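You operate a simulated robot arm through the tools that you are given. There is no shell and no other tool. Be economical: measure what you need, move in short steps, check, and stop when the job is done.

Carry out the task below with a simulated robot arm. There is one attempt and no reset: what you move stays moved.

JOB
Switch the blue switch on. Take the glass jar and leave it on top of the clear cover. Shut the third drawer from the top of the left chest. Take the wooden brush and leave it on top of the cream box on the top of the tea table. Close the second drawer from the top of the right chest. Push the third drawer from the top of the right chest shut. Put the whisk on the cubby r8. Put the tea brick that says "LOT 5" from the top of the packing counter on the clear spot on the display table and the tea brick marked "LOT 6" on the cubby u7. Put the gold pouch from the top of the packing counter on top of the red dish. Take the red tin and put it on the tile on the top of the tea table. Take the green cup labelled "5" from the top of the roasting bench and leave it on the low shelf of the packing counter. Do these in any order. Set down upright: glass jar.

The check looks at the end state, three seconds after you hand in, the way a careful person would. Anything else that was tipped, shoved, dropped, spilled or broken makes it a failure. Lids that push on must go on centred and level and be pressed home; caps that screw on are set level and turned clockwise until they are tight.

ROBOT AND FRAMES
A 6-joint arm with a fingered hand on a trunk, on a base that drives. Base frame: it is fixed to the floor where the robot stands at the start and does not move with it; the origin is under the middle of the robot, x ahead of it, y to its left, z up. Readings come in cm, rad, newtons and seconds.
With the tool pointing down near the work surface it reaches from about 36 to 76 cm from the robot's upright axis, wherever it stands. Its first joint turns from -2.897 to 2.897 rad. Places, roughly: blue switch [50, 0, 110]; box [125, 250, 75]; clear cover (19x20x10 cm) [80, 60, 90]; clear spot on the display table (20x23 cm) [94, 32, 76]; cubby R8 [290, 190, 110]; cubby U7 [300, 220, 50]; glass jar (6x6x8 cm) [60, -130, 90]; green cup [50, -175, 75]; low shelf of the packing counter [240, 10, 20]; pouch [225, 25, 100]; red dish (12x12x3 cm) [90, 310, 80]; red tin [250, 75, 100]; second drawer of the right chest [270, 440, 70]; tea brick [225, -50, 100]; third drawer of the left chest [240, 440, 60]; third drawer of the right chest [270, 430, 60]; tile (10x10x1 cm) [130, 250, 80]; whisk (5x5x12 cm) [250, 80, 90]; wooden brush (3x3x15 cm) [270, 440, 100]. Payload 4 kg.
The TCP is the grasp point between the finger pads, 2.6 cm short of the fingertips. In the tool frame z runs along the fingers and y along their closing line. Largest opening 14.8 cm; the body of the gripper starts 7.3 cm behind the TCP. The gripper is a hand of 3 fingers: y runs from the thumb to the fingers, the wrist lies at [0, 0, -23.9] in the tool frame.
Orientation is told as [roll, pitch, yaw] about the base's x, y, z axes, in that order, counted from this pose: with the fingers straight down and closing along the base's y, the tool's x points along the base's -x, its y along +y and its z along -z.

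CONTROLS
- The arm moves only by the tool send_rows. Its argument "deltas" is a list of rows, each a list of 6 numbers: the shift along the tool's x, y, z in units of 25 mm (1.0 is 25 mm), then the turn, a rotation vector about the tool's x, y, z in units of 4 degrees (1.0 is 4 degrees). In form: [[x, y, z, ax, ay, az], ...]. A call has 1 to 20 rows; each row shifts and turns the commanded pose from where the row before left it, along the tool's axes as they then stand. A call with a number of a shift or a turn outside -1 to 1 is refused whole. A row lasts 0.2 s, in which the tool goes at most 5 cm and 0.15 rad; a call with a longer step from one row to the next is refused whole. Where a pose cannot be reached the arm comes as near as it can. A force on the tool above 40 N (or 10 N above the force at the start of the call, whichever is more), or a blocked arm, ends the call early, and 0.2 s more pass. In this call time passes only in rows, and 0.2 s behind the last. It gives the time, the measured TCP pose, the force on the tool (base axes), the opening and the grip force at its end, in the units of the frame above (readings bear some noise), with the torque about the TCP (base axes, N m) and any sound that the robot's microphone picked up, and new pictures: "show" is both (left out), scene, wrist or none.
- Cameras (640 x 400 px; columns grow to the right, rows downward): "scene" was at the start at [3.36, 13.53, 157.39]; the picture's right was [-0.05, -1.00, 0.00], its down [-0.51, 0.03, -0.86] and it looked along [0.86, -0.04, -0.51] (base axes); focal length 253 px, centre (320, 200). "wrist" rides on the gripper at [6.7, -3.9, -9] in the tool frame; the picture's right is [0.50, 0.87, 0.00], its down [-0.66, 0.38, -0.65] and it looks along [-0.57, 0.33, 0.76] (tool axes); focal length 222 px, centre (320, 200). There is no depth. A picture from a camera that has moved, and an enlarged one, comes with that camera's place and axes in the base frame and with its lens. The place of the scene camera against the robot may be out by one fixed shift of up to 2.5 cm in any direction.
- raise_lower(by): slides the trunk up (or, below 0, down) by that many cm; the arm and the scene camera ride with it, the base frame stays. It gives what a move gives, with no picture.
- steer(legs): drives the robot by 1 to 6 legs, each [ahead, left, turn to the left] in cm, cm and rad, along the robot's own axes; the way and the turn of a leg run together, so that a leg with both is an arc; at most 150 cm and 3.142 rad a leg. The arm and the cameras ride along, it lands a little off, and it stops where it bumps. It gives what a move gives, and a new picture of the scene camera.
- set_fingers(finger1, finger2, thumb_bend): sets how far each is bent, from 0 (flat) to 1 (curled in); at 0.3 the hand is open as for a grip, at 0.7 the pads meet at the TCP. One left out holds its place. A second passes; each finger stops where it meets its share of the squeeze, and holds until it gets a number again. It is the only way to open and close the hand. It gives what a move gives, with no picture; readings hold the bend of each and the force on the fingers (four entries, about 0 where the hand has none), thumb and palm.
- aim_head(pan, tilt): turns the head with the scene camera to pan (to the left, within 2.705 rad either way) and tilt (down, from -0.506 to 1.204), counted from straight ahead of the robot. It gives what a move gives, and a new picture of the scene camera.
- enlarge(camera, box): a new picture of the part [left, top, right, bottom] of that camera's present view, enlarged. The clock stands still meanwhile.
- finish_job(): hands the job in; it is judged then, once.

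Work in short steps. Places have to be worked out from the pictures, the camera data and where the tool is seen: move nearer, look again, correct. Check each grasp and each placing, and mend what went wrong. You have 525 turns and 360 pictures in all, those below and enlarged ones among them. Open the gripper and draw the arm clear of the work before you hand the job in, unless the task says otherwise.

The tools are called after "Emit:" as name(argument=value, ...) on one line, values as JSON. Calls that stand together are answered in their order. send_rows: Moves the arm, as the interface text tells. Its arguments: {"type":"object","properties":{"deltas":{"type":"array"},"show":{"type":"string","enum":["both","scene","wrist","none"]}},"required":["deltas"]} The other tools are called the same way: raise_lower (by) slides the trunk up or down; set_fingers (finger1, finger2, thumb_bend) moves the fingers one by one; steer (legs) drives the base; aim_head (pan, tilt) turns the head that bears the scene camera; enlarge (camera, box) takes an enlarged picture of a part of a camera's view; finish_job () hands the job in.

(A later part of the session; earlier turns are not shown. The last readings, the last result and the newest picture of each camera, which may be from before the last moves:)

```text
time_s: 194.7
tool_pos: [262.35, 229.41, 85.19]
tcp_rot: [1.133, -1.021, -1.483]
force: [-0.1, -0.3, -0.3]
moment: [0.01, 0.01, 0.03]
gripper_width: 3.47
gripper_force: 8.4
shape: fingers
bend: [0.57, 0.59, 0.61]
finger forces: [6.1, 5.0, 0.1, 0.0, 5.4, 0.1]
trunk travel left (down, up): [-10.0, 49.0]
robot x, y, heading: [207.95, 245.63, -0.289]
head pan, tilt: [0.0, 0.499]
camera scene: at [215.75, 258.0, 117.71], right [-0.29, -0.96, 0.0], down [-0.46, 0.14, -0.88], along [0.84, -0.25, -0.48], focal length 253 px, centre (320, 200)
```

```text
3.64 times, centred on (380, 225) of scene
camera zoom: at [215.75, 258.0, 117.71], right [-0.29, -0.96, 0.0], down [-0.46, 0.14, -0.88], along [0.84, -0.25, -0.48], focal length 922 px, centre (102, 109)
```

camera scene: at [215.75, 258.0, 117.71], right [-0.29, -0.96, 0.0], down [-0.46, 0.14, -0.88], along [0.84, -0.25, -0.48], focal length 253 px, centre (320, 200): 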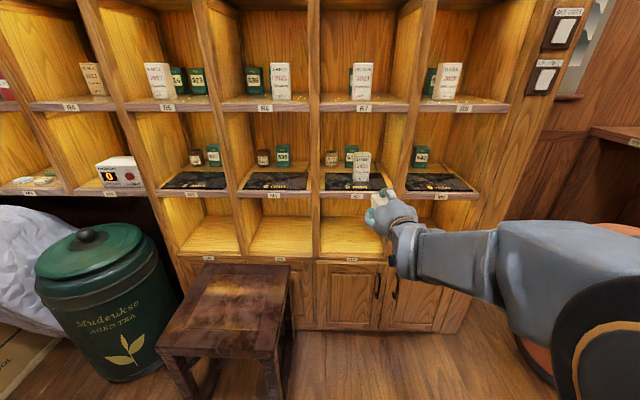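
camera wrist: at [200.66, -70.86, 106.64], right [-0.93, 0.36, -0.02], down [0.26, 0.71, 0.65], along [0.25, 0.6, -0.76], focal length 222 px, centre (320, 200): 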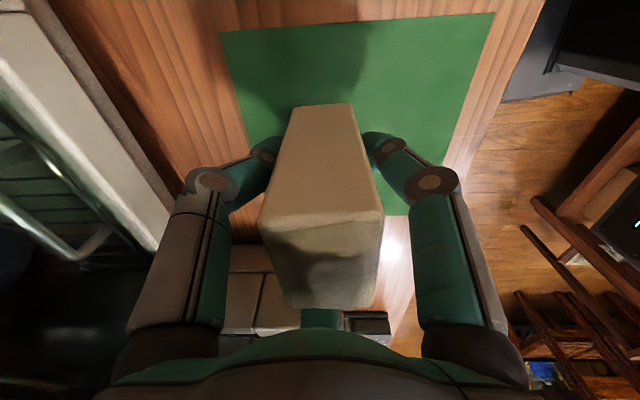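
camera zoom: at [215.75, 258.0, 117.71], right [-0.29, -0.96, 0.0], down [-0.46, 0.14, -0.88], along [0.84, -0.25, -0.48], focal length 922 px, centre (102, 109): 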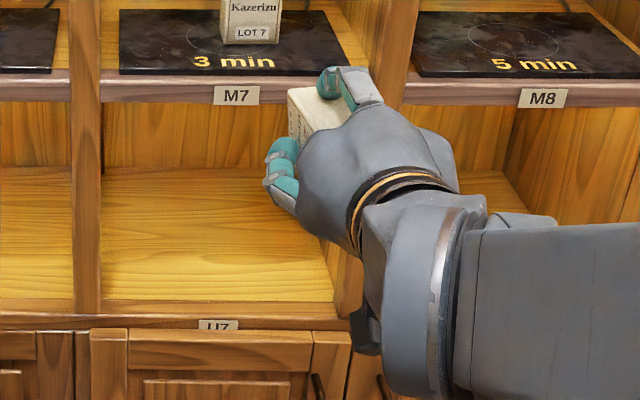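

Wrist view: M7 label ≈(284.6,225.8,76) → U7 shelf surface ≈51, column centre e2≈296.5. Lower the hand ~28 cm with a slight left shift.

Emit:
send_rows(deltas=[[0.9, -0.4, 0.221, 0, 0, 0], [0.9, -0.4, 0.221, 0, 0, 0], [0.9, -0.4, 0.221, 0, 0, 0], [0.9, -0.4, 0.221, 0, 0, 0], [0.9, -0.4, 0.221, 0, 0, 0], [0.9, -0.4, 0.221, 0, 0, 0], [0.9, -0.4, 0.221, 0, 0, 0], [0.9, -0.4, 0.221, 0, 0, 0], [0.9, -0.4, 0.221, 0, 0, 0], [0.9, -0.4, 0.221, 0, 0, 0], [0.9, -0.4, 0.221, 0, 0, 0]], show="both")

```text
time_s: 197.1
tool_pos: [263.64, 231.6, 57.68]
tcp_rot: [1.136, -1.023, -1.486]
force: [0.5, 0.5, -1.4]
moment: [0.04, 0.01, 0.01]
gripper_width: 3.46
gripper_force: 8.1
shape: fingers
bend: [0.57, 0.59, 0.61]
finger forces: [6.1, 4.9, 0.1, 0.0, 5.4, 0.0]
out of reach, approached as far as the arm can: row 8, 10
trunk travel left (down, up): [-10.0, 49.0]
robot x, y, heading: [208.1, 245.63, -0.292]
head pan, tilt: [0.0, 0.499]
camera scene: at [215.73, 258.0, 117.72], right [-0.29, -0.96, 0.0], down [-0.46, 0.14, -0.88], along [0.84, -0.25, -0.48], focal length 253 px, centre (320, 200)
camera wrist: at [253.61, 234.45, 52.0], right [0.28, 0.96, -0.02], down [-0.45, 0.15, 0.88], along [0.85, -0.24, 0.47], focal length 222 px, centre (320, 200)
```

scene: 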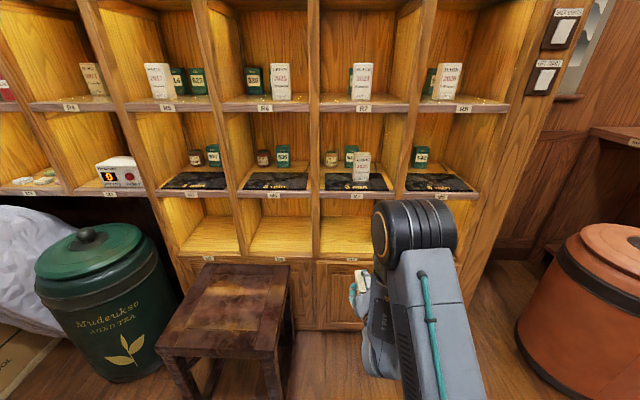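
wrist: 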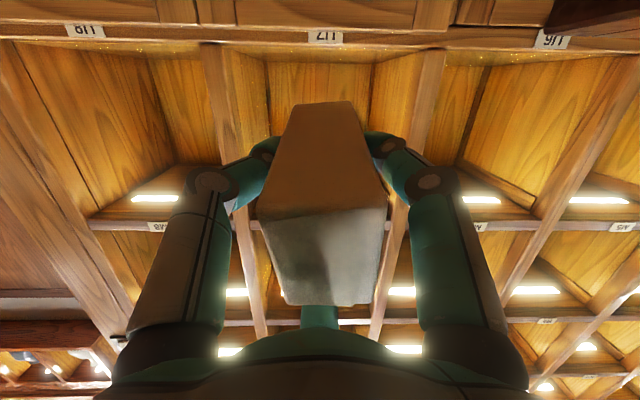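

U7 shelf surface ≈49, aligned laterally. Advance horizontally into the cubby.

Emit:
send_rows(deltas=[[-0.192, 0.11, 0.97, 0, 0, 0], [-0.192, 0.11, 0.97, 0, 0, 0], [-0.192, 0.11, 0.97, 0, 0, 0], [-0.192, 0.11, 0.97, 0, 0, 0], [-0.192, 0.11, 0.97, 0, 0, 0], [-0.192, 0.11, 0.97, 0, 0, 0], [-0.192, 0.11, 0.97, 0, 0, 0], [-0.192, 0.11, 0.97, 0, 0, 0]], show="both")

```text
time_s: 198.9
tool_pos: [282.82, 226.18, 57.53]
tcp_rot: [1.133, -1.022, -1.483]
force: [-0.1, 0.2, -1.5]
moment: [0.04, 0.01, 0.0]
gripper_width: 3.42
gripper_force: 8.1
shape: fingers
bend: [0.57, 0.59, 0.61]
finger forces: [6.1, 4.8, 0.0, 0.1, 5.3, 0.1]
trunk travel left (down, up): [-10.0, 49.0]
robot x, y, heading: [207.41, 245.36, -0.291]
head pan, tilt: [0.0, 0.499]
camera scene: at [215.75, 258.0, 117.72], right [-0.29, -0.96, 0.0], down [-0.46, 0.14, -0.88], along [0.84, -0.25, -0.48], focal length 253 px, centre (320, 200)
camera wrist: at [272.82, 228.94, 51.92], right [0.28, 0.96, -0.02], down [-0.45, 0.15, 0.88], along [0.85, -0.24, 0.47], focal length 222 px, centre (320, 200)
```

scene: 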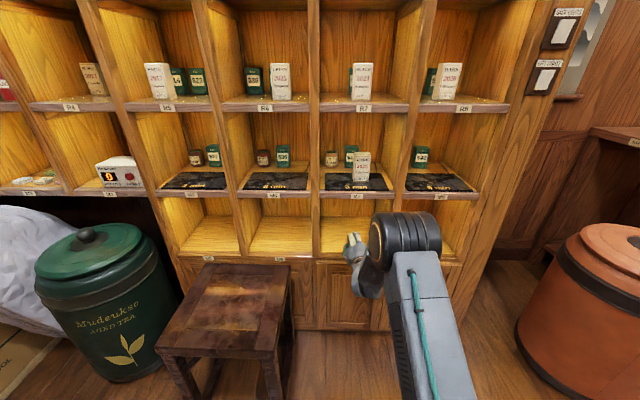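
wrist: 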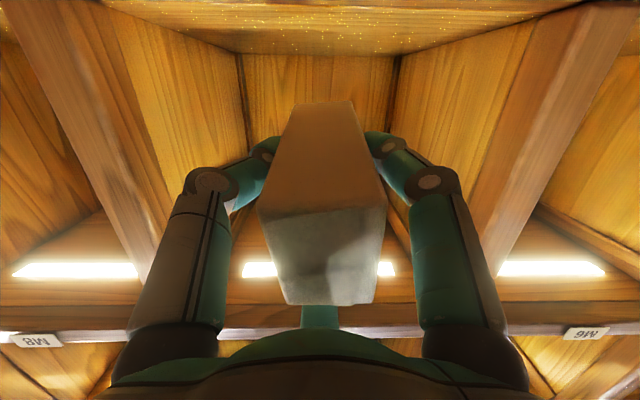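

Advance 6 cm more, then lower towards the shelf.

Emit:
send_rows(deltas=[[-0.192, 0.11, 0.97, 0, 0, 0], [-0.192, 0.11, 0.97, 0, 0, 0], [-0.08, 0.05, 0.4, 0, 0, 0], [0.5, -0.29, 0.13, 0, 0, 0], [0.5, -0.29, 0.13, 0, 0, 0], [0.3, -0.17, 0.08, 0, 0, 0]], show="scene")

```text
time_s: 200.3
tool_pos: [288.42, 224.19, 53.75]
tcp_rot: [1.132, -1.019, -1.481]
force: [-0.4, -0.8, -0.9]
moment: [-0.01, 0.02, 0.01]
gripper_width: 3.46
gripper_force: 8.3
shape: fingers
bend: [0.57, 0.59, 0.61]
finger forces: [6.1, 4.9, 0.1, 0.0, 5.2, 0.1]
trunk travel left (down, up): [-10.0, 49.0]
robot x, y, heading: [207.62, 245.76, -0.292]
head pan, tilt: [0.0, 0.499]
camera scene: at [215.76, 258.0, 117.72], right [-0.29, -0.96, 0.0], down [-0.46, 0.14, -0.88], along [0.84, -0.25, -0.48], focal length 253 px, centre (320, 200)
```

scene: 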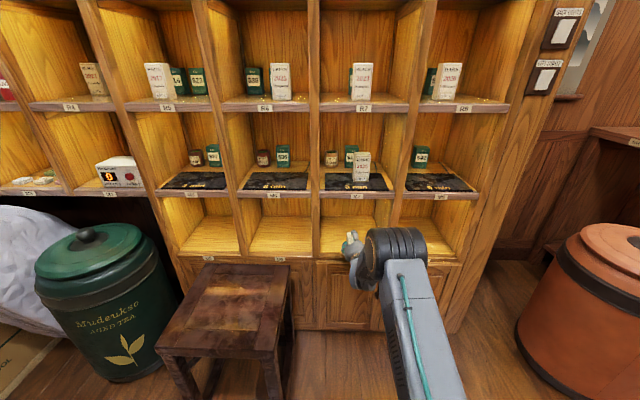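

Emit:
enlarge(camera="scene", box=[300, 190, 420, 290])

Emit:
enlarge(camera="wrist", box=[0, 0, 640, 400])

```text
4.00 times, centred on (360, 240) of scene
camera zoom: at [215.76, 258.0, 117.72], right [-0.29, -0.96, 0.0], down [-0.46, 0.14, -0.88], along [0.84, -0.25, -0.48], focal length 1014 px, centre (160, 40)
```

zoom: 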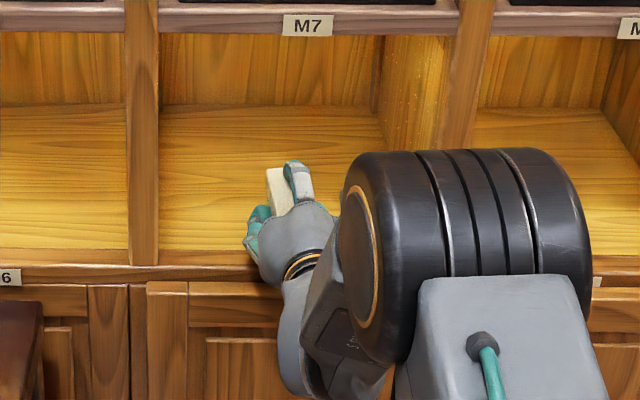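

```text
1.00 times, centred on (320, 200) of wrist (not enlarged: the box is as wide or as high as the picture)
camera zoom: at [278.48, 227.05, 48.17], right [0.28, 0.96, -0.02], down [-0.45, 0.15, 0.88], along [0.85, -0.24, 0.47], focal length 222 px, centre (320, 200)
```

zoom: 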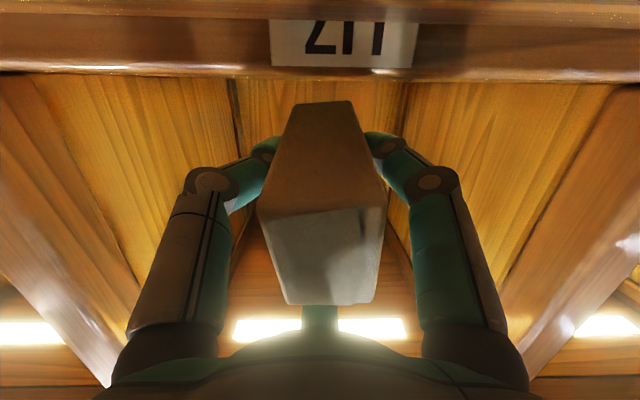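

Shelf top ≈48. Lower gently to contact.

Emit:
send_rows(deltas=[[0.15, -0.085, 0.04, 0, 0, 0], [0.15, -0.085, 0.04, 0, 0, 0], [0.15, -0.085, 0.04, 0, 0, 0], [0.12, -0.07, 0.03, 0, 0, 0]], show="none")

```text
time_s: 201.3
tool_pos: [288.5, 224.11, 52.12]
tcp_rot: [1.136, -1.023, -1.488]
force: [-2.8, -0.6, 6.6]
moment: [-0.05, -0.28, -0.06]
gripper_width: 3.41
gripper_force: 9.8
shape: fingers
bend: [0.58, 0.58, 0.61]
finger forces: [5.8, 8.1, 0.0, 0.0, 5.9, 0.1]
trunk travel left (down, up): [-10.0, 49.0]
robot x, y, heading: [207.56, 245.75, -0.291]
head pan, tilt: [0.0, 0.499]
```

Nose touches the shelf. Release in small steps.

Emit:
set_fingers(finger1=0.53, finger2=0.53, thumb_bend=0.53)

Emit:
enlarge(camera="wrist", box=[160, 60, 480, 260])

Emit:
enlarge(camera="scene", box=[300, 190, 420, 290])

```text
time_s: 202.3
tool_pos: [288.54, 224.19, 51.94]
tcp_rot: [1.131, -1.021, -1.482]
force: [-0.9, -0.7, -1.1]
moment: [0.01, 0.0, -0.01]
gripper_width: 5.19
gripper_force: 0.2
shape: fingers
bend: [0.53, 0.53, 0.53]
finger forces: [0.0, 0.0, 0.1, 0.1, 0.0, 0.0]
trunk travel left (down, up): [-10.0, 49.0]
robot x, y, heading: [207.67, 245.33, -0.296]
head pan, tilt: [0.0, 0.499]
```

```text
2.00 times, centred on (320, 160) of wrist
camera zoom: at [278.45, 227.1, 46.41], right [0.28, 0.96, -0.02], down [-0.45, 0.15, 0.88], along [0.85, -0.24, 0.47], focal length 444 px, centre (320, 280)
```

zoom: 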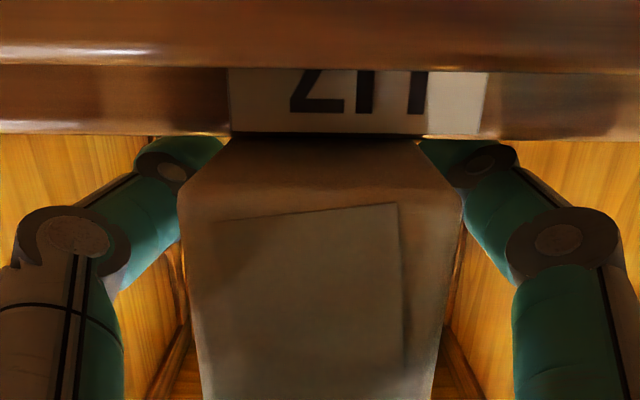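

```text
4.00 times, centred on (360, 240) of scene
camera zoom: at [215.75, 258.0, 117.72], right [-0.29, -0.96, 0.0], down [-0.46, 0.14, -0.88], along [0.84, -0.25, -0.48], focal length 1014 px, centre (160, 40)
```

zoom: 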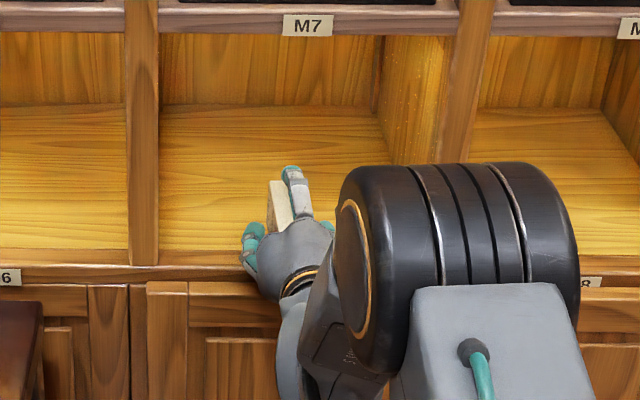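

Brick rests flat on the shelf but at the edge. Back out, close the fist, and push it a few cm deeper.

Emit:
send_rows(deltas=[[0, 0, -0.6, 0, 0, 0], [0, 0, -0.8, 0, 0, 0], [0, 0, -0.8, 0, 0, 0], [0, 0, -0.9, 0, 0, 0], [0, 0, -0.9, 0, 0, 0], [0, 0, -0.9, 0, 0, 0]], show="wrist")

Emit:
set_fingers(finger1=0.7, finger2=0.7, thumb_bend=0.7)

```text
time_s: 203.7
tool_pos: [277.18, 227.63, 54.86]
tcp_rot: [1.132, -1.02, -1.482]
force: [0.7, 0.4, -1.0]
moment: [-0.04, 0.01, -0.01]
gripper_width: 5.18
gripper_force: 0.1
shape: fingers
bend: [0.53, 0.53, 0.53]
finger forces: [0.0, 0.1, 0.0, 0.0, 0.1, 0.1]
trunk travel left (down, up): [-10.0, 49.0]
robot x, y, heading: [207.82, 245.13, -0.295]
head pan, tilt: [0.0, 0.499]
camera wrist: at [267.0, 230.59, 49.23], right [0.28, 0.96, -0.02], down [-0.45, 0.15, 0.88], along [0.85, -0.24, 0.47], focal length 222 px, centre (320, 200)
```

wrist: 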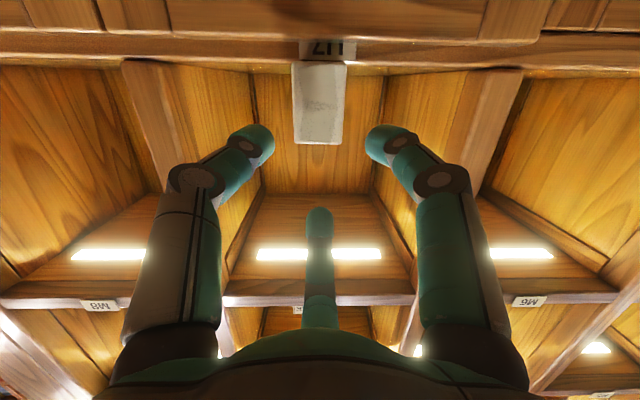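

```text
time_s: 204.7
tool_pos: [277.21, 227.71, 54.79]
tcp_rot: [1.134, -1.022, -1.482]
force: [-0.7, -0.1, -1.1]
moment: [-0.03, 0.01, -0.01]
gripper_width: 0.02
gripper_force: 0.1
shape: fingers
bend: [0.69, 0.69, 0.7]
finger forces: [0.0, 0.0, 0.0, 0.0, 0.0, 0.0]
trunk travel left (down, up): [-10.0, 49.0]
robot x, y, heading: [207.49, 245.2, -0.289]
head pan, tilt: [0.0, 0.499]
```

Push the brick inward.

Emit:
send_rows(deltas=[[0.56, -0.32, 0.15, 0, 0, 0], [0.5, -0.29, 0.13, 0, 0, 0], [-0.15, 0.085, 0.75, 0, 0, 0], [-0.1, 0.055, 0.5, 0, 0, 0], [-0.1, 0.055, 0.5, 0, 0, 0], [-0.1, 0.055, 0.5, 0, 0, 0], [-0.1, 0.055, 0.5, 0, 0, 0], [-0.1, 0.055, 0.5, 0, 0, 0], [-0.1, 0.055, 0.5, 0, 0, 0], [-0.1, 0.055, 0.5, 0, 0, 0]], show="both")

```text
time_s: 206.9
tool_pos: [287.5, 224.61, 51.69]
tcp_rot: [1.133, -1.022, -1.482]
force: [-0.9, 0.5, 0.0]
moment: [0.01, 0.01, 0.02]
gripper_width: 0.01
gripper_force: 0.9
shape: fingers
bend: [0.69, 0.7, 0.7]
finger forces: [0.0, 1.5, 0.0, 0.0, 0.0, 0.0]
trunk travel left (down, up): [-10.0, 49.0]
robot x, y, heading: [207.79, 245.87, -0.294]
head pan, tilt: [0.0, 0.499]
camera scene: at [215.74, 258.0, 117.72], right [-0.29, -0.96, 0.0], down [-0.46, 0.14, -0.88], along [0.84, -0.25, -0.48], focal length 253 px, centre (320, 200)
camera wrist: at [277.4, 227.44, 46.11], right [0.28, 0.96, -0.02], down [-0.45, 0.15, 0.88], along [0.85, -0.24, 0.47], focal length 222 px, centre (320, 200)
```

scene: 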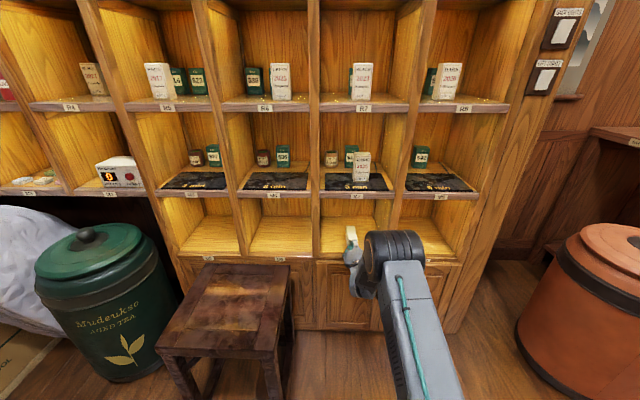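
wrist: 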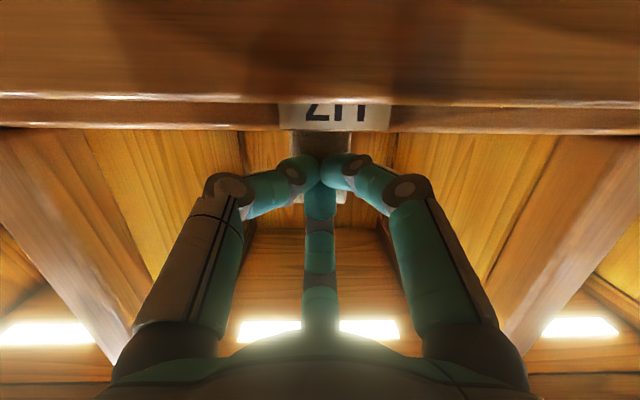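

Pushed ~5 cm inside. Retreat horizontally and verify.

Emit:
send_rows(deltas=[[0.15, -0.09, -0.8, 0, 0, 0], [0.15, -0.09, -0.8, 0, 0, 0], [0.192, -0.11, -0.97, 0, 0, 0], [0.192, -0.11, -0.97, 0, 0, 0], [0.192, -0.11, -0.97, 0, 0, 0], [0.192, -0.11, -0.97, 0, 0, 0], [0.192, -0.11, -0.97, 0, 0, 0], [0.192, -0.11, -0.97, 0, 0, 0], [0.192, -0.11, -0.97, 0, 0, 0], [0.192, -0.11, -0.97, 0, 0, 0]], show="scene")

Emit:
enlarge(camera="scene", box=[300, 190, 420, 290])

```text
time_s: 209.1
tool_pos: [264.37, 231.41, 51.5]
tcp_rot: [1.137, -1.02, -1.483]
force: [0.1, 0.4, 0.8]
moment: [-0.02, 0.03, -0.02]
gripper_width: 0.02
gripper_force: 0.1
shape: fingers
bend: [0.69, 0.7, 0.7]
finger forces: [0.0, 0.0, 0.1, 0.1, 0.0, 0.0]
trunk travel left (down, up): [-10.0, 49.0]
robot x, y, heading: [207.63, 245.54, -0.292]
head pan, tilt: [0.0, 0.499]
camera scene: at [215.75, 258.0, 117.72], right [-0.29, -0.96, 0.0], down [-0.46, 0.14, -0.88], along [0.84, -0.25, -0.48], focal length 253 px, centre (320, 200)
```

scene: 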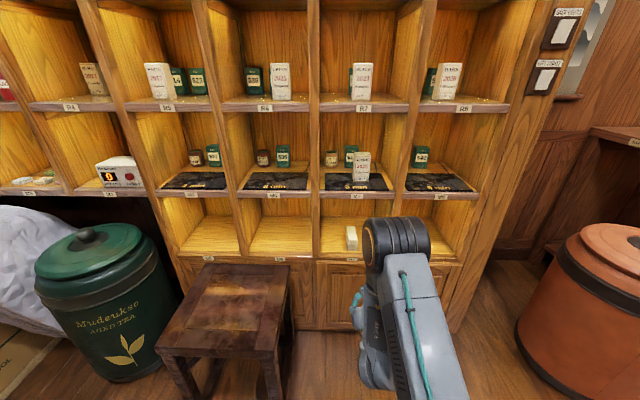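

```text
4.00 times, centred on (360, 240) of scene
camera zoom: at [215.75, 258.0, 117.72], right [-0.29, -0.96, 0.0], down [-0.46, 0.14, -0.88], along [0.84, -0.25, -0.48], focal length 1014 px, centre (160, 40)
```

zoom: 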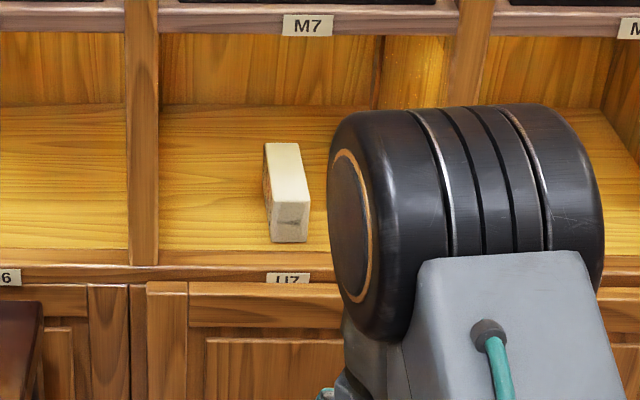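

LOT 6 is in U7. Restore: raise trunk, lift arm, turn the tool down again.

Emit:
raise_lower(by=40)

Emit:
send_rows(deltas=[[-0.85, 0.49, -0.221, 0, 0, 0], [-0.85, 0.49, -0.221, 0, 0, 0], [-0.85, 0.49, -0.221, 0, 0, 0], [-0.85, 0.49, -0.221, 0, 0, 0], [-0.85, 0.49, -0.221, 0, 0, 0], [-0.85, 0.49, -0.221, 0, 0, 0], [-0.85, 0.49, -0.221, 0, 0, 0], [-0.85, 0.49, -0.221, 0, 0, 0], [-0.85, 0.49, -0.221, 0, 0, 0], [-0.85, 0.49, -0.221, 0, 0, 0], [-0.85, 0.49, -0.221, 0, 0, 0], [-0.85, 0.49, -0.221, 0, 0, 0], [-0.85, 0.49, -0.221, 0, 0, 0], [-0.85, 0.49, -0.221, 0, 0, 0]], show="none")

Emit:
send_rows(deltas=[[0, 0, 0, 0.49, 0.87, 0], [0, 0, 0, 0.49, 0.87, 0], [0, 0, 0, 0.49, 0.87, 0], [0, 0, 0, 0.49, 0.87, 0], [0, 0, 0, 0.49, 0.87, 0], [0, 0, 0, 0.49, 0.87, 0], [0, 0, 0, 0.49, 0.87, 0], [0, 0, 0, 0.49, 0.87, 0], [0, 0, 0, 0.49, 0.87, 0], [0, 0, 0, 0.49, 0.87, 0], [0, 0, 0, 0.49, 0.87, 0], [0, 0, 0, 0.49, 0.87, 0], [0, 0, 0, 0.49, 0.87, 0], [0, 0, 0, 0.49, 0.87, 0], [0, 0, 0, 0.49, 0.87, 0], [0, 0, 0, 0.49, 0.87, 0], [0, 0, 0, 0.49, 0.87, 0], [0, 0, 0, 0.49, 0.87, 0], [0, 0, 0, 0.49, 0.87, 0], [0, 0, 0, 0.12, 0.22, 0]], show="none")

```text
time_s: 212.9
tool_pos: [264.38, 231.42, 91.51]
tcp_rot: [1.132, -1.022, -1.482]
force: [0.2, 0.6, -0.5]
moment: [0.0, 0.02, 0.03]
gripper_width: 0.02
gripper_force: 0.2
shape: fingers
bend: [0.69, 0.7, 0.7]
finger forces: [0.0, 0.0, 0.0, 0.0, 0.0, 0.0]
trunk travel left (down, up): [-50.0, 9.0]
robot x, y, heading: [207.88, 245.61, -0.291]
head pan, tilt: [0.0, 0.499]
```

```text
time_s: 215.9
tool_pos: [264.74, 231.82, 126.7]
tcp_rot: [1.131, -1.02, -1.479]
force: [-0.5, -0.2, -0.6]
moment: [0.01, -0.02, -0.04]
gripper_width: 0.0
gripper_force: 0.1
shape: fingers
bend: [0.69, 0.7, 0.7]
finger forces: [0.0, 0.1, 0.1, 0.0, 0.0, 0.0]
trunk travel left (down, up): [-50.0, 9.0]
robot x, y, heading: [208.3, 245.46, -0.291]
head pan, tilt: [0.0, 0.499]
```

```text
time_s: 220.2
tool_pos: [259.28, 250.74, 105.85]
tcp_rot: [0.167, -0.377, -0.902]
force: [-0.8, -0.3, 0.6]
moment: [-0.01, -0.01, 0.0]
gripper_width: 0.01
gripper_force: 0.0
shape: fingers
bend: [0.69, 0.7, 0.7]
finger forces: [0.0, 0.0, 0.1, 0.0, 0.1, 0.0]
out of reach, approached as far as the arm can: row 3, 4, 5, 7, 8, 9, 10, 11, 12, 13, 14, 15, 16, 17, 18, 19
trunk travel left (down, up): [-50.0, 9.0]
robot x, y, heading: [207.83, 245.62, -0.292]
head pan, tilt: [0.0, 0.499]
```

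The arm met some limit during rotation. Look.

Emit:
aim_head(pan=-0.1, tilt=0.5)

```text
time_s: 220.8
tool_pos: [259.35, 250.59, 105.82]
tcp_rot: [0.168, -0.376, -0.903]
force: [-0.1, -0.7, 1.0]
moment: [-0.01, 0.02, 0.0]
gripper_width: 0.02
gripper_force: 0.1
shape: fingers
bend: [0.69, 0.7, 0.7]
finger forces: [0.1, 0.0, 0.0, 0.0, 0.0, 0.1]
trunk travel left (down, up): [-50.0, 9.0]
robot x, y, heading: [207.63, 245.43, -0.291]
head pan, tilt: [-0.099, 0.499]
camera scene: at [215.45, 257.16, 157.72], right [-0.38, -0.92, 0.0], down [-0.44, 0.18, -0.88], along [0.81, -0.33, -0.48], focal length 253 px, centre (320, 200)
```

scene: 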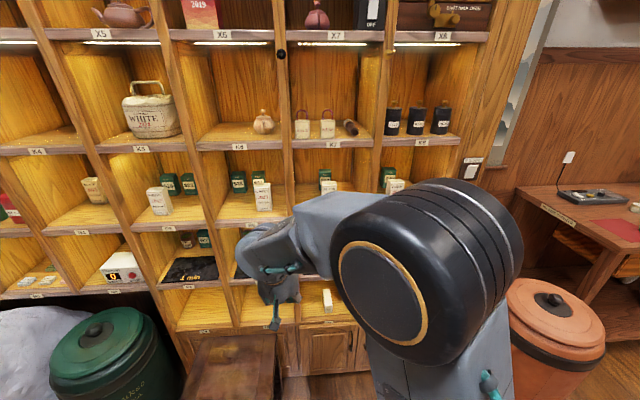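

Emit:
send_rows(deltas=[[0, 0, 0, 0, 0, 0], [0, 0, 0, 0, 0, 0]], show="none")

```text
time_s: 221.4
tool_pos: [259.41, 250.66, 105.87]
tcp_rot: [0.168, -0.377, -0.902]
force: [0.0, -0.6, 0.0]
moment: [0.01, 0.0, 0.0]
gripper_width: 0.05
gripper_force: 0.0
shape: fingers
bend: [0.69, 0.7, 0.7]
finger forces: [0.0, 0.0, 0.1, 0.0, 0.0, 0.0]
trunk travel left (down, up): [-50.0, 9.0]
robot x, y, heading: [207.78, 245.47, -0.291]
head pan, tilt: [-0.099, 0.499]
```

Emit:
send_rows(deltas=[[0.7, -0.48, -0.36, 0, 0, 0], [0.7, -0.48, -0.36, 0, 0, 0], [0.7, -0.48, -0.36, 0, 0, 0], [0.7, -0.48, -0.36, 0, 0, 0], [0, 0, 0, 0.49, 0.87, 0], [0, 0, 0, 0.49, 0.87, 0], [0, 0, 0, 0.49, 0.87, 0]], show="none")

```text
time_s: 223.0
tool_pos: [250.14, 253.3, 103.88]
tcp_rot: [0.127, -0.321, -0.891]
force: [-0.3, 0.0, -0.5]
moment: [-0.04, -0.02, 0.03]
gripper_width: 0.0
gripper_force: 0.1
shape: fingers
bend: [0.69, 0.7, 0.7]
finger forces: [0.0, 0.0, 0.0, 0.0, 0.1, 0.1]
out of reach, approached as far as the arm can: row 5, 6, 7
trunk travel left (down, up): [-50.0, 9.0]
robot x, y, heading: [207.48, 244.96, -0.295]
head pan, tilt: [-0.099, 0.499]
```

Emit:
send_rows(deltas=[[0.33, -0.14, -0.85, 0, 0, 0], [0.33, -0.14, -0.85, 0, 0, 0], [0.33, -0.14, -0.85, 0, 0, 0], [0.33, -0.14, -0.85, 0, 0, 0], [0.33, -0.14, -0.85, 0, 0, 0], [0.33, -0.14, -0.85, 0, 0, 0], [0.33, -0.14, -0.85, 0, 0, 0], [0.33, -0.14, -0.85, 0, 0, 0], [0, 0, 0, 0.49, 0.87, 0], [0, 0, 0, 0.49, 0.87, 0], [0, 0, 0, 0.49, 0.87, 0]], show="scene")

```text
time_s: 225.4
tool_pos: [239.42, 257.68, 104.61]
tcp_rot: [0.133, -0.328, -0.894]
force: [-0.1, -0.2, 0.2]
moment: [-0.01, 0.0, 0.01]
gripper_width: 0.0
gripper_force: 0.1
shape: fingers
bend: [0.69, 0.7, 0.7]
finger forces: [0.0, 0.1, 0.0, 0.1, 0.1, 0.1]
out of reach, approached as far as the arm can: row 1, 2, 3, 4, 5, 6, 7, 8, 9, 10, 11
trunk travel left (down, up): [-50.0, 9.0]
robot x, y, heading: [207.8, 245.63, -0.29]
head pan, tilt: [-0.099, 0.499]
camera scene: at [215.44, 257.15, 157.72], right [-0.38, -0.92, 0.0], down [-0.44, 0.18, -0.88], along [0.81, -0.33, -0.48], focal length 253 px, centre (320, 200)
```

scene: 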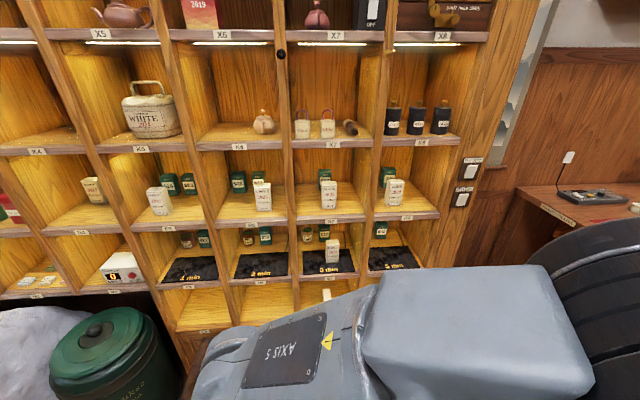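

Arm branch has flipped. Test whether rotating about the tool axis frees it.

Emit:
send_rows(deltas=[[0, 0, 0, 0, 0, -1], [0, 0, 0, 0, 0, -1], [0, 0, 0, 0, 0, -1], [0, 0, 0, 0, 0, -1], [0, 0, 0, 0, 0, -1], [0, 0, 0, 0, 0, -1], [0, 0, 0, 0, 0, -1], [0, 0, 0, 0, 0, -1]], show="none")

```text
time_s: 227.2
tool_pos: [239.09, 257.95, 104.7]
tcp_rot: [-0.069, -0.351, -0.304]
force: [-0.8, 0.5, -0.6]
moment: [-0.01, 0.0, 0.0]
gripper_width: 0.03
gripper_force: 0.0
shape: fingers
bend: [0.69, 0.7, 0.7]
finger forces: [0.0, 0.1, 0.0, 0.1, 0.0, 0.0]
out of reach, approached as far as the arm can: row 8
trunk travel left (down, up): [-50.0, 9.0]
robot x, y, heading: [207.73, 245.71, -0.29]
head pan, tilt: [-0.099, 0.499]
```

Emit:
send_rows(deltas=[[-0.9, 0.04, 0.33, 0, 0, 0], [-0.9, 0.04, 0.33, 0, 0, 0], [-0.9, 0.04, 0.33, 0, 0, 0], [-0.9, 0.04, 0.33, 0, 0, 0], [-0.9, 0.04, 0.33, 0, 0, 0], [-0.9, 0.04, 0.33, 0, 0, 0], [-0.9, 0.04, 0.33, 0, 0, 0], [-0.33, 0.05, -0.9, 0, 0, 0], [-0.33, 0.05, -0.9, 0, 0, 0], [-0.33, 0.05, -0.9, 0, 0, 0]], show="scene")

```text
time_s: 229.4
tool_pos: [245.59, 262.15, 101.85]
tcp_rot: [-0.068, -0.359, -0.305]
force: [-0.1, 0.2, 0.1]
moment: [0.01, 0.0, 0.01]
gripper_width: 0.05
gripper_force: 0.0
shape: fingers
bend: [0.69, 0.7, 0.7]
finger forces: [0.0, 0.0, 0.0, 0.0, 0.0, 0.0]
out of reach, approached as far as the arm can: row 1, 2, 3, 4, 5, 6, 7, 8, 9, 10
trunk travel left (down, up): [-50.0, 9.0]
robot x, y, heading: [207.44, 245.72, -0.289]
head pan, tilt: [-0.099, 0.499]
camera scene: at [215.45, 257.15, 157.72], right [-0.38, -0.92, 0.0], down [-0.44, 0.18, -0.88], along [0.81, -0.33, -0.48], focal length 253 px, centre (320, 200)
```

scene: 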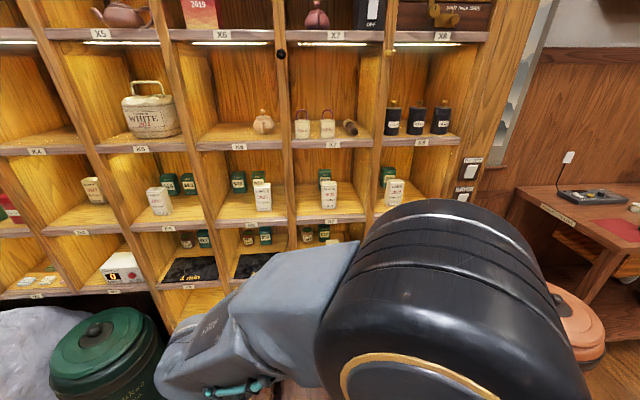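

Try pitching the tool back up to regain the earlier branch.

Emit:
send_rows(deltas=[[0, 0, 0, 0, -1, 0], [0, 0, 0, 0, -1, 0], [0, 0, 0, 0, -1, 0], [0, 0, 0, 0, -1, 0], [0, 0, 0, 0, -1, 0], [0, 0, 0, 0, -1, 0], [0, 0, 0, 0, -1, 0], [0, 0, 0, 0, -1, 0], [0, 0, 0, 0, -1, 0], [0, 0, 0, 0, -1, 0]], show="none")

```text
time_s: 231.6
tool_pos: [245.69, 262.04, 101.59]
tcp_rot: [-0.127, -1.044, -0.211]
force: [0.2, -0.4, -0.4]
moment: [0.0, 0.0, 0.01]
gripper_width: 0.01
gripper_force: 0.0
shape: fingers
bend: [0.69, 0.7, 0.7]
finger forces: [0.1, 0.0, 0.0, 0.0, 0.0, 0.1]
trunk travel left (down, up): [-50.0, 9.0]
robot x, y, heading: [207.47, 245.73, -0.29]
head pan, tilt: [-0.099, 0.499]
```

Emit:
send_rows(deltas=[[-0.87, -0.65, 0.31, 0, 0, 0], [-0.87, -0.65, 0.31, 0, 0, 0], [-0.87, -0.65, 0.31, 0, 0, 0], [-0.87, -0.65, 0.31, 0, 0, 0], [-0.87, -0.65, 0.31, 0, 0, 0], [-0.87, -0.65, 0.31, 0, 0, 0], [-0.87, -0.65, 0.31, 0, 0, 0], [-0.87, -0.65, 0.31, 0, 0, 0], [-0.87, -0.65, 0.31, 0, 0, 0], [-0.87, -0.65, 0.31, 0, 0, 0], [-0.87, -0.65, 0.31, 0, 0, 0], [-0.87, -0.65, 0.31, 0, 0, 0], [-0.87, -0.65, 0.31, 0, 0, 0], [-0.87, -0.65, 0.31, 0, 0, 0]], show="scene")

```text
time_s: 234.6
tool_pos: [262.58, 234.31, 122.15]
tcp_rot: [-0.128, -1.053, -0.215]
force: [0.0, 0.3, 0.0]
moment: [0.0, 0.02, 0.0]
gripper_width: 0.02
gripper_force: 0.0
shape: fingers
bend: [0.69, 0.7, 0.7]
finger forces: [0.0, 0.0, 0.0, 0.1, 0.0, 0.0]
out of reach, approached as far as the arm can: row 2, 13, 14
trunk travel left (down, up): [-50.0, 9.0]
robot x, y, heading: [207.79, 245.49, -0.293]
head pan, tilt: [-0.099, 0.499]
camera scene: at [215.43, 257.14, 157.72], right [-0.38, -0.92, 0.0], down [-0.44, 0.18, -0.88], along [0.81, -0.33, -0.48], focal length 253 px, centre (320, 200)
```

scene: 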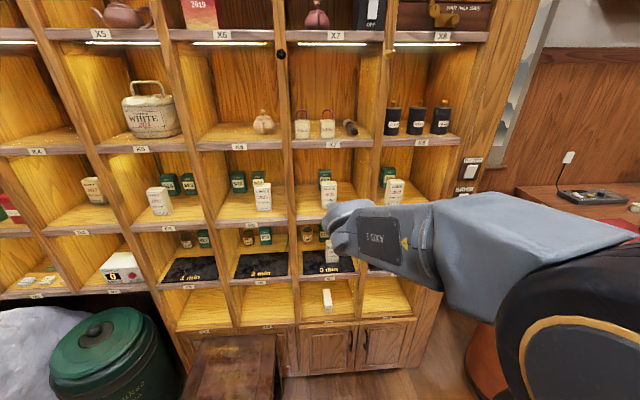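

The wrist is in a flipped branch. Swing the tool leftwards towards in-line with the forearm to unwind it.

Emit:
send_rows(deltas=[[0, 0, 0, -0.864, -0.064, -0.499], [0, 0, 0, -0.864, -0.064, -0.499], [0, 0, 0, -0.864, -0.064, -0.499], [0, 0, 0, -0.864, -0.064, -0.499], [0, 0, 0, -0.864, -0.064, -0.499], [0, 0, 0, -0.864, -0.064, -0.499], [0, 0, 0, -0.864, -0.064, -0.499], [0, 0, 0, -0.864, -0.064, -0.499], [0, 0, 0, -0.864, -0.064, -0.499], [0, 0, 0, -0.864, -0.064, -0.499]], show="scene")

```text
time_s: 236.8
tool_pos: [264.86, 241.21, 131.83]
tcp_rot: [-0.12, -1.034, 0.471]
force: [0.5, -1.1, 0.3]
moment: [0.0, 0.0, 0.03]
gripper_width: 0.01
gripper_force: 0.1
shape: fingers
bend: [0.69, 0.7, 0.7]
finger forces: [0.1, 0.0, 0.0, 0.0, 0.0, 0.0]
out of reach, approached as far as the arm can: row 4, 5, 6, 7, 8, 9, 10
trunk travel left (down, up): [-50.0, 9.0]
robot x, y, heading: [207.67, 245.61, -0.29]
head pan, tilt: [-0.099, 0.499]
camera scene: at [215.45, 257.15, 157.72], right [-0.38, -0.92, 0.0], down [-0.44, 0.18, -0.88], along [0.81, -0.33, -0.48], focal length 253 px, centre (320, 200)
```

scene: 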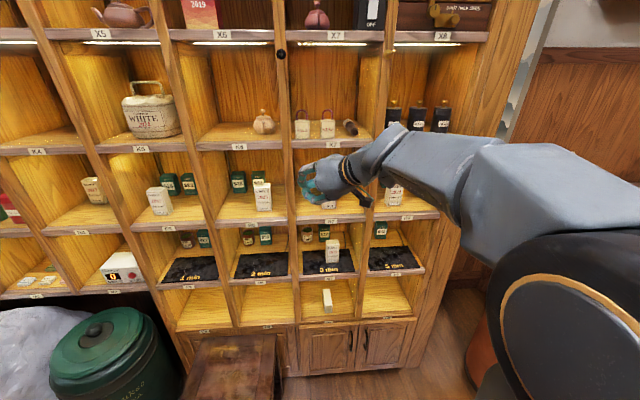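

In-line passage looks done. Now pitch the tool down.

Emit:
send_rows(deltas=[[0, 0, 0, 0, 1, 0], [0, 0, 0, 0, 1, 0], [0, 0, 0, 0, 1, 0], [0, 0, 0, 0, 1, 0], [0, 0, 0, 0, 1, 0], [0, 0, 0, 0, 1, 0], [0, 0, 0, 0, 1, 0], [0, 0, 0, 0, 1, 0], [0, 0, 0, 0, 1, 0], [0, 0, 0, 0, 1, 0], [0, 0, 0, 0, 1, 0], [0, 0, 0, 0, 1, 0], [0, 0, 0, 0, 1, 0], [0, 0, 0, 0, 1, 0]], show="scene")

```text
time_s: 239.8
tool_pos: [264.86, 241.12, 131.73]
tcp_rot: [-0.063, -0.072, 0.38]
force: [-0.2, -0.2, -0.4]
moment: [0.01, 0.0, -0.02]
gripper_width: 0.02
gripper_force: 0.1
shape: fingers
bend: [0.69, 0.7, 0.7]
finger forces: [0.0, 0.0, 0.0, 0.0, 0.0, 0.0]
trunk travel left (down, up): [-50.0, 9.0]
robot x, y, heading: [207.82, 245.33, -0.292]
head pan, tilt: [-0.099, 0.499]
camera scene: at [215.48, 257.16, 157.72], right [-0.38, -0.92, 0.0], down [-0.44, 0.18, -0.88], along [0.81, -0.33, -0.48], focal length 253 px, centre (320, 200)
```

scene: 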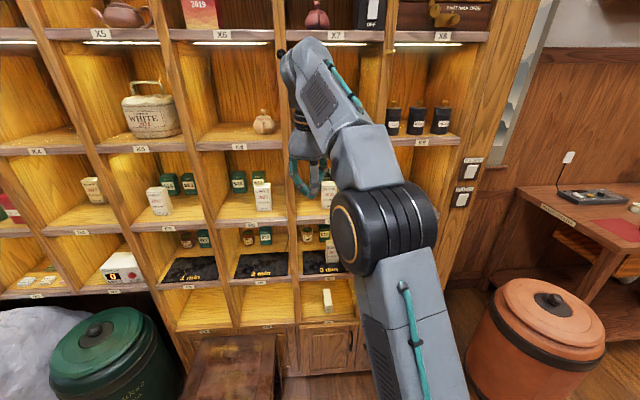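

Arm is in its normal branch again. Level the tool and drive to the whisk on the counter's left end.

Emit:
send_rows(deltas=[[0.5, 0, 0, -0.9, 1, 0], [0.9, 0.3, 0, 0, 0, 0], [0.9, 0.3, 0, 0, 0, 0]], show="none")

Emit:
steer(legs=[[0, -150, 0], [0, -12, 0], [18, 0, 0]])

Emit:
aim_head(pan=0.1, tilt=0.8)

```text
time_s: 240.6
tool_pos: [258.37, 240.72, 130.74]
tcp_rot: [-0.001, 0.0, 0.379]
force: [0.2, 0.6, 0.6]
moment: [0.05, -0.03, 0.0]
gripper_width: 0.02
gripper_force: 0.0
shape: fingers
bend: [0.69, 0.7, 0.7]
finger forces: [0.1, 0.0, 0.0, 0.0, 0.0, 0.0]
out of reach, approached as far as the arm can: row 1
trunk travel left (down, up): [-50.0, 9.0]
robot x, y, heading: [208.06, 245.63, -0.29]
head pan, tilt: [-0.099, 0.499]
```

```text
time_s: 250.0
tool_pos: [228.28, 79.92, 130.79]
tcp_rot: [-0.001, 0.0, 0.371]
force: [-0.3, 0.5, 0.5]
moment: [0.02, 0.0, 0.03]
gripper_width: 0.04
gripper_force: 0.1
shape: fingers
bend: [0.69, 0.7, 0.7]
finger forces: [0.0, 0.1, 0.0, 0.0, 0.1, 0.0]
trunk travel left (down, up): [-50.0, 9.0]
robot x, y, heading: [177.58, 84.84, -0.299]
head pan, tilt: [-0.099, 0.499]
camera scene: at [185.44, 96.55, 157.72], right [-0.39, -0.92, 0.0], down [-0.44, 0.18, -0.88], along [0.81, -0.34, -0.48], focal length 253 px, centre (320, 200)
```

scene: 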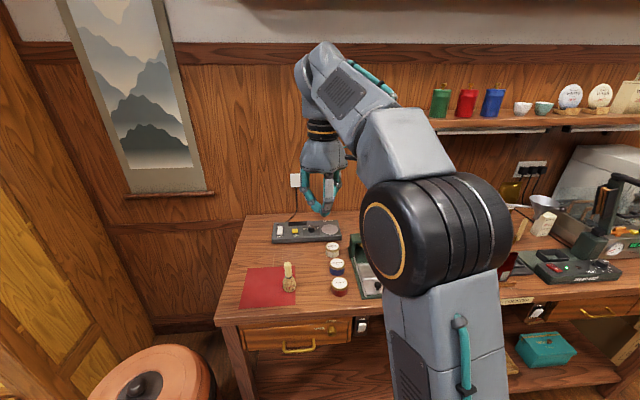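

```text
time_s: 250.8
tool_pos: [228.17, 79.92, 130.69]
tcp_rot: [-0.003, 0.0, 0.372]
force: [0.0, 0.5, 1.0]
moment: [0.01, 0.02, -0.02]
gripper_width: 0.01
gripper_force: 0.0
shape: fingers
bend: [0.69, 0.7, 0.7]
finger forces: [0.1, 0.0, 0.0, 0.0, 0.0, 0.0]
trunk travel left (down, up): [-50.0, 9.0]
robot x, y, heading: [177.45, 84.99, -0.294]
head pan, tilt: [0.099, 0.799]
camera scene: at [184.91, 98.49, 155.13], right [-0.2, -0.98, 0.0], down [-0.7, 0.14, -0.7], along [0.68, -0.14, -0.72], focal length 253 px, centre (320, 200)
```

scene: 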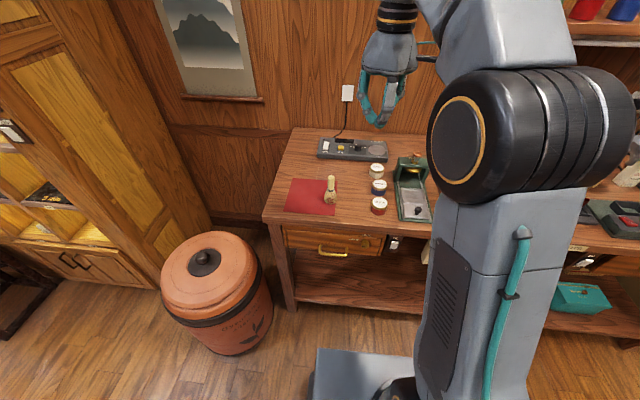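

Whisk ≈(246.5,84), red tin ≈(239,68.5). Open the hand and hover above the whisk.

Emit:
set_fingers(finger1=0.42, finger2=0.42, thumb_bend=0.42)

Emit:
send_rows(deltas=[[-0.93, -0.14, 0.7, 0, 0, 0], [-0.93, -0.14, 0.7, 0, 0, 0], [-0.93, -0.14, 0.7, 0, 0, 0], [-0.93, -0.14, 0.7, 0, 0, 0], [-0.93, -0.14, 0.7, 0, 0, 0], [-0.93, -0.14, 0.7, 0, 0, 0], [-0.93, -0.14, 0.7, 0, 0, 0], [-0.93, -0.14, 0.7, 0, 0, 0]], show="wrist")

```text
time_s: 251.8
tool_pos: [228.22, 79.98, 130.77]
tcp_rot: [-0.001, 0.0, 0.371]
force: [-0.5, -0.1, 0.0]
moment: [0.03, -0.03, 0.02]
gripper_width: 8.8
gripper_force: 0.0
shape: fingers
bend: [0.42, 0.42, 0.42]
finger forces: [0.1, 0.0, 0.1, 0.0, 0.0, 0.0]
trunk travel left (down, up): [-50.0, 9.0]
robot x, y, heading: [177.37, 85.6, -0.299]
head pan, tilt: [0.099, 0.799]
```

```text
time_s: 253.6
tool_pos: [244.97, 83.75, 117.95]
tcp_rot: [-0.002, -0.001, 0.372]
force: [-0.3, 0.4, -0.1]
moment: [0.02, -0.03, 0.03]
gripper_width: 8.8
gripper_force: 0.1
shape: fingers
bend: [0.42, 0.42, 0.42]
finger forces: [0.0, 0.0, 0.0, 0.0, 0.0, 0.0]
out of reach, approached as far as the arm can: row 8
trunk travel left (down, up): [-50.0, 9.0]
robot x, y, heading: [177.88, 84.94, -0.298]
head pan, tilt: [0.099, 0.799]
camera wrist: at [240.08, 77.63, 127.02], right [-0.78, 0.63, 0.0], down [0.47, 0.59, 0.66], along [0.41, 0.51, -0.76], focal length 222 px, centre (320, 200)
```

wrist: 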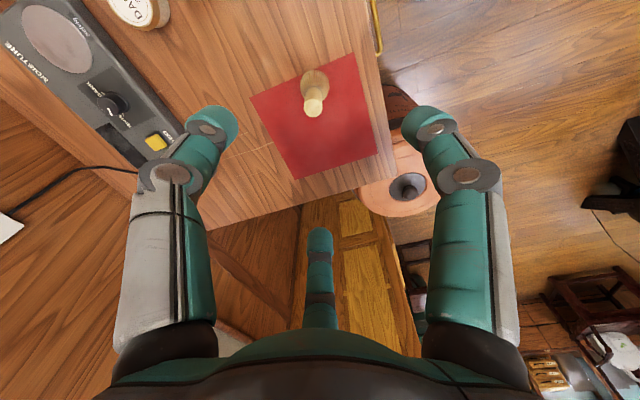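

Whisk axis ≈(246,83.8). Descend on the handle.

Emit:
send_rows(deltas=[[-0.37, -0.13, 0.8, 0, 0, 0], [0, 0, 1, 0, 0, 0], [0, 0, 1, 0, 0, 0], [0, 0, 1, 0, 0, 0], [0, 0, 1, 0, 0, 0], [0, 0, 1, 0, 0, 0]], show="wrist")

```text
time_s: 255.0
tool_pos: [245.87, 83.67, 103.46]
tcp_rot: [-0.002, -0.003, 0.371]
force: [0.3, 0.9, -0.6]
moment: [-0.01, -0.01, 0.0]
gripper_width: 8.82
gripper_force: 0.0
shape: fingers
bend: [0.42, 0.42, 0.42]
finger forces: [0.0, 0.0, 0.0, 0.0, 0.1, 0.1]
trunk travel left (down, up): [-50.0, 9.0]
robot x, y, heading: [177.67, 85.27, -0.299]
head pan, tilt: [0.099, 0.799]
camera wrist: at [241.13, 77.65, 112.52], right [-0.78, 0.63, 0.0], down [0.47, 0.59, 0.65], along [0.41, 0.51, -0.76], focal length 222 px, centre (320, 200)
```

wrist: 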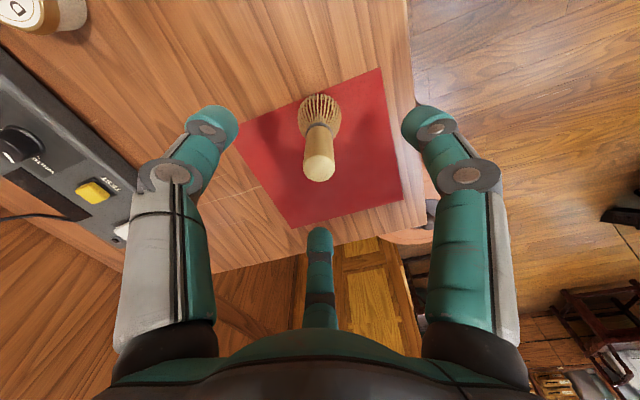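

Aligned. Lower 6 cm, grip, and lift.

Emit:
send_rows(deltas=[[0, 0, 0.8, 0, 0, 0], [0, 0, 0.8, 0, 0, 0], [0, 0, 0.8, 0, 0, 0]], show="none")

Emit:
set_fingers(finger1=0.72, finger2=0.72, thumb_bend=0.72)

Emit:
send_rows(deltas=[[0, 0, -0.5, 0, 0, 0], [0, 0, -0.7, 0, 0, 0], [0, 0, -0.7, 0, 0, 0]], show="wrist")

```text
time_s: 255.8
tool_pos: [245.9, 83.7, 97.42]
tcp_rot: [-0.001, -0.002, 0.371]
force: [-0.3, -0.8, 0.7]
moment: [0.0, -0.02, 0.02]
gripper_width: 8.8
gripper_force: 0.1
shape: fingers
bend: [0.42, 0.42, 0.42]
finger forces: [0.0, 0.1, 0.0, 0.1, 0.1, 0.0]
trunk travel left (down, up): [-50.0, 9.0]
robot x, y, heading: [177.43, 85.57, -0.298]
head pan, tilt: [0.099, 0.799]
```

```text
time_s: 256.8
tool_pos: [245.99, 83.76, 97.35]
tcp_rot: [-0.002, 0.0, 0.371]
force: [-0.2, 0.8, -0.6]
moment: [0.01, -0.02, 0.01]
gripper_width: 1.33
gripper_force: 11.3
shape: fingers
bend: [0.65, 0.64, 0.67]
finger forces: [7.1, 7.5, 0.1, 0.0, 8.2, 0.0]
trunk travel left (down, up): [-50.0, 9.0]
robot x, y, heading: [177.68, 84.95, -0.299]
head pan, tilt: [0.099, 0.799]
```

```text
time_s: 257.6
tool_pos: [245.83, 83.73, 102.19]
tcp_rot: [0.0, -0.001, 0.372]
force: [0.6, -0.2, -0.9]
moment: [0.03, 0.02, 0.01]
gripper_width: 1.33
gripper_force: 11.6
shape: fingers
bend: [0.65, 0.64, 0.67]
finger forces: [7.2, 7.4, 0.0, 0.1, 8.3, 0.1]
trunk travel left (down, up): [-50.0, 9.0]
robot x, y, heading: [177.21, 84.89, -0.295]
head pan, tilt: [0.099, 0.799]
camera wrist: at [241.04, 77.68, 111.18], right [-0.78, 0.63, 0.0], down [0.47, 0.59, 0.65], along [0.41, 0.51, -0.76], focal length 222 px, centre (320, 200)
```

wrist: 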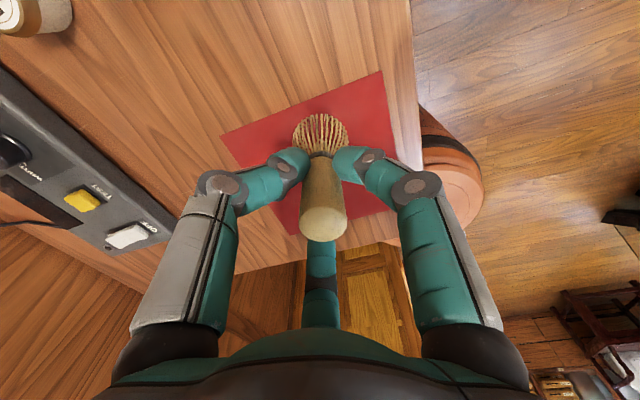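

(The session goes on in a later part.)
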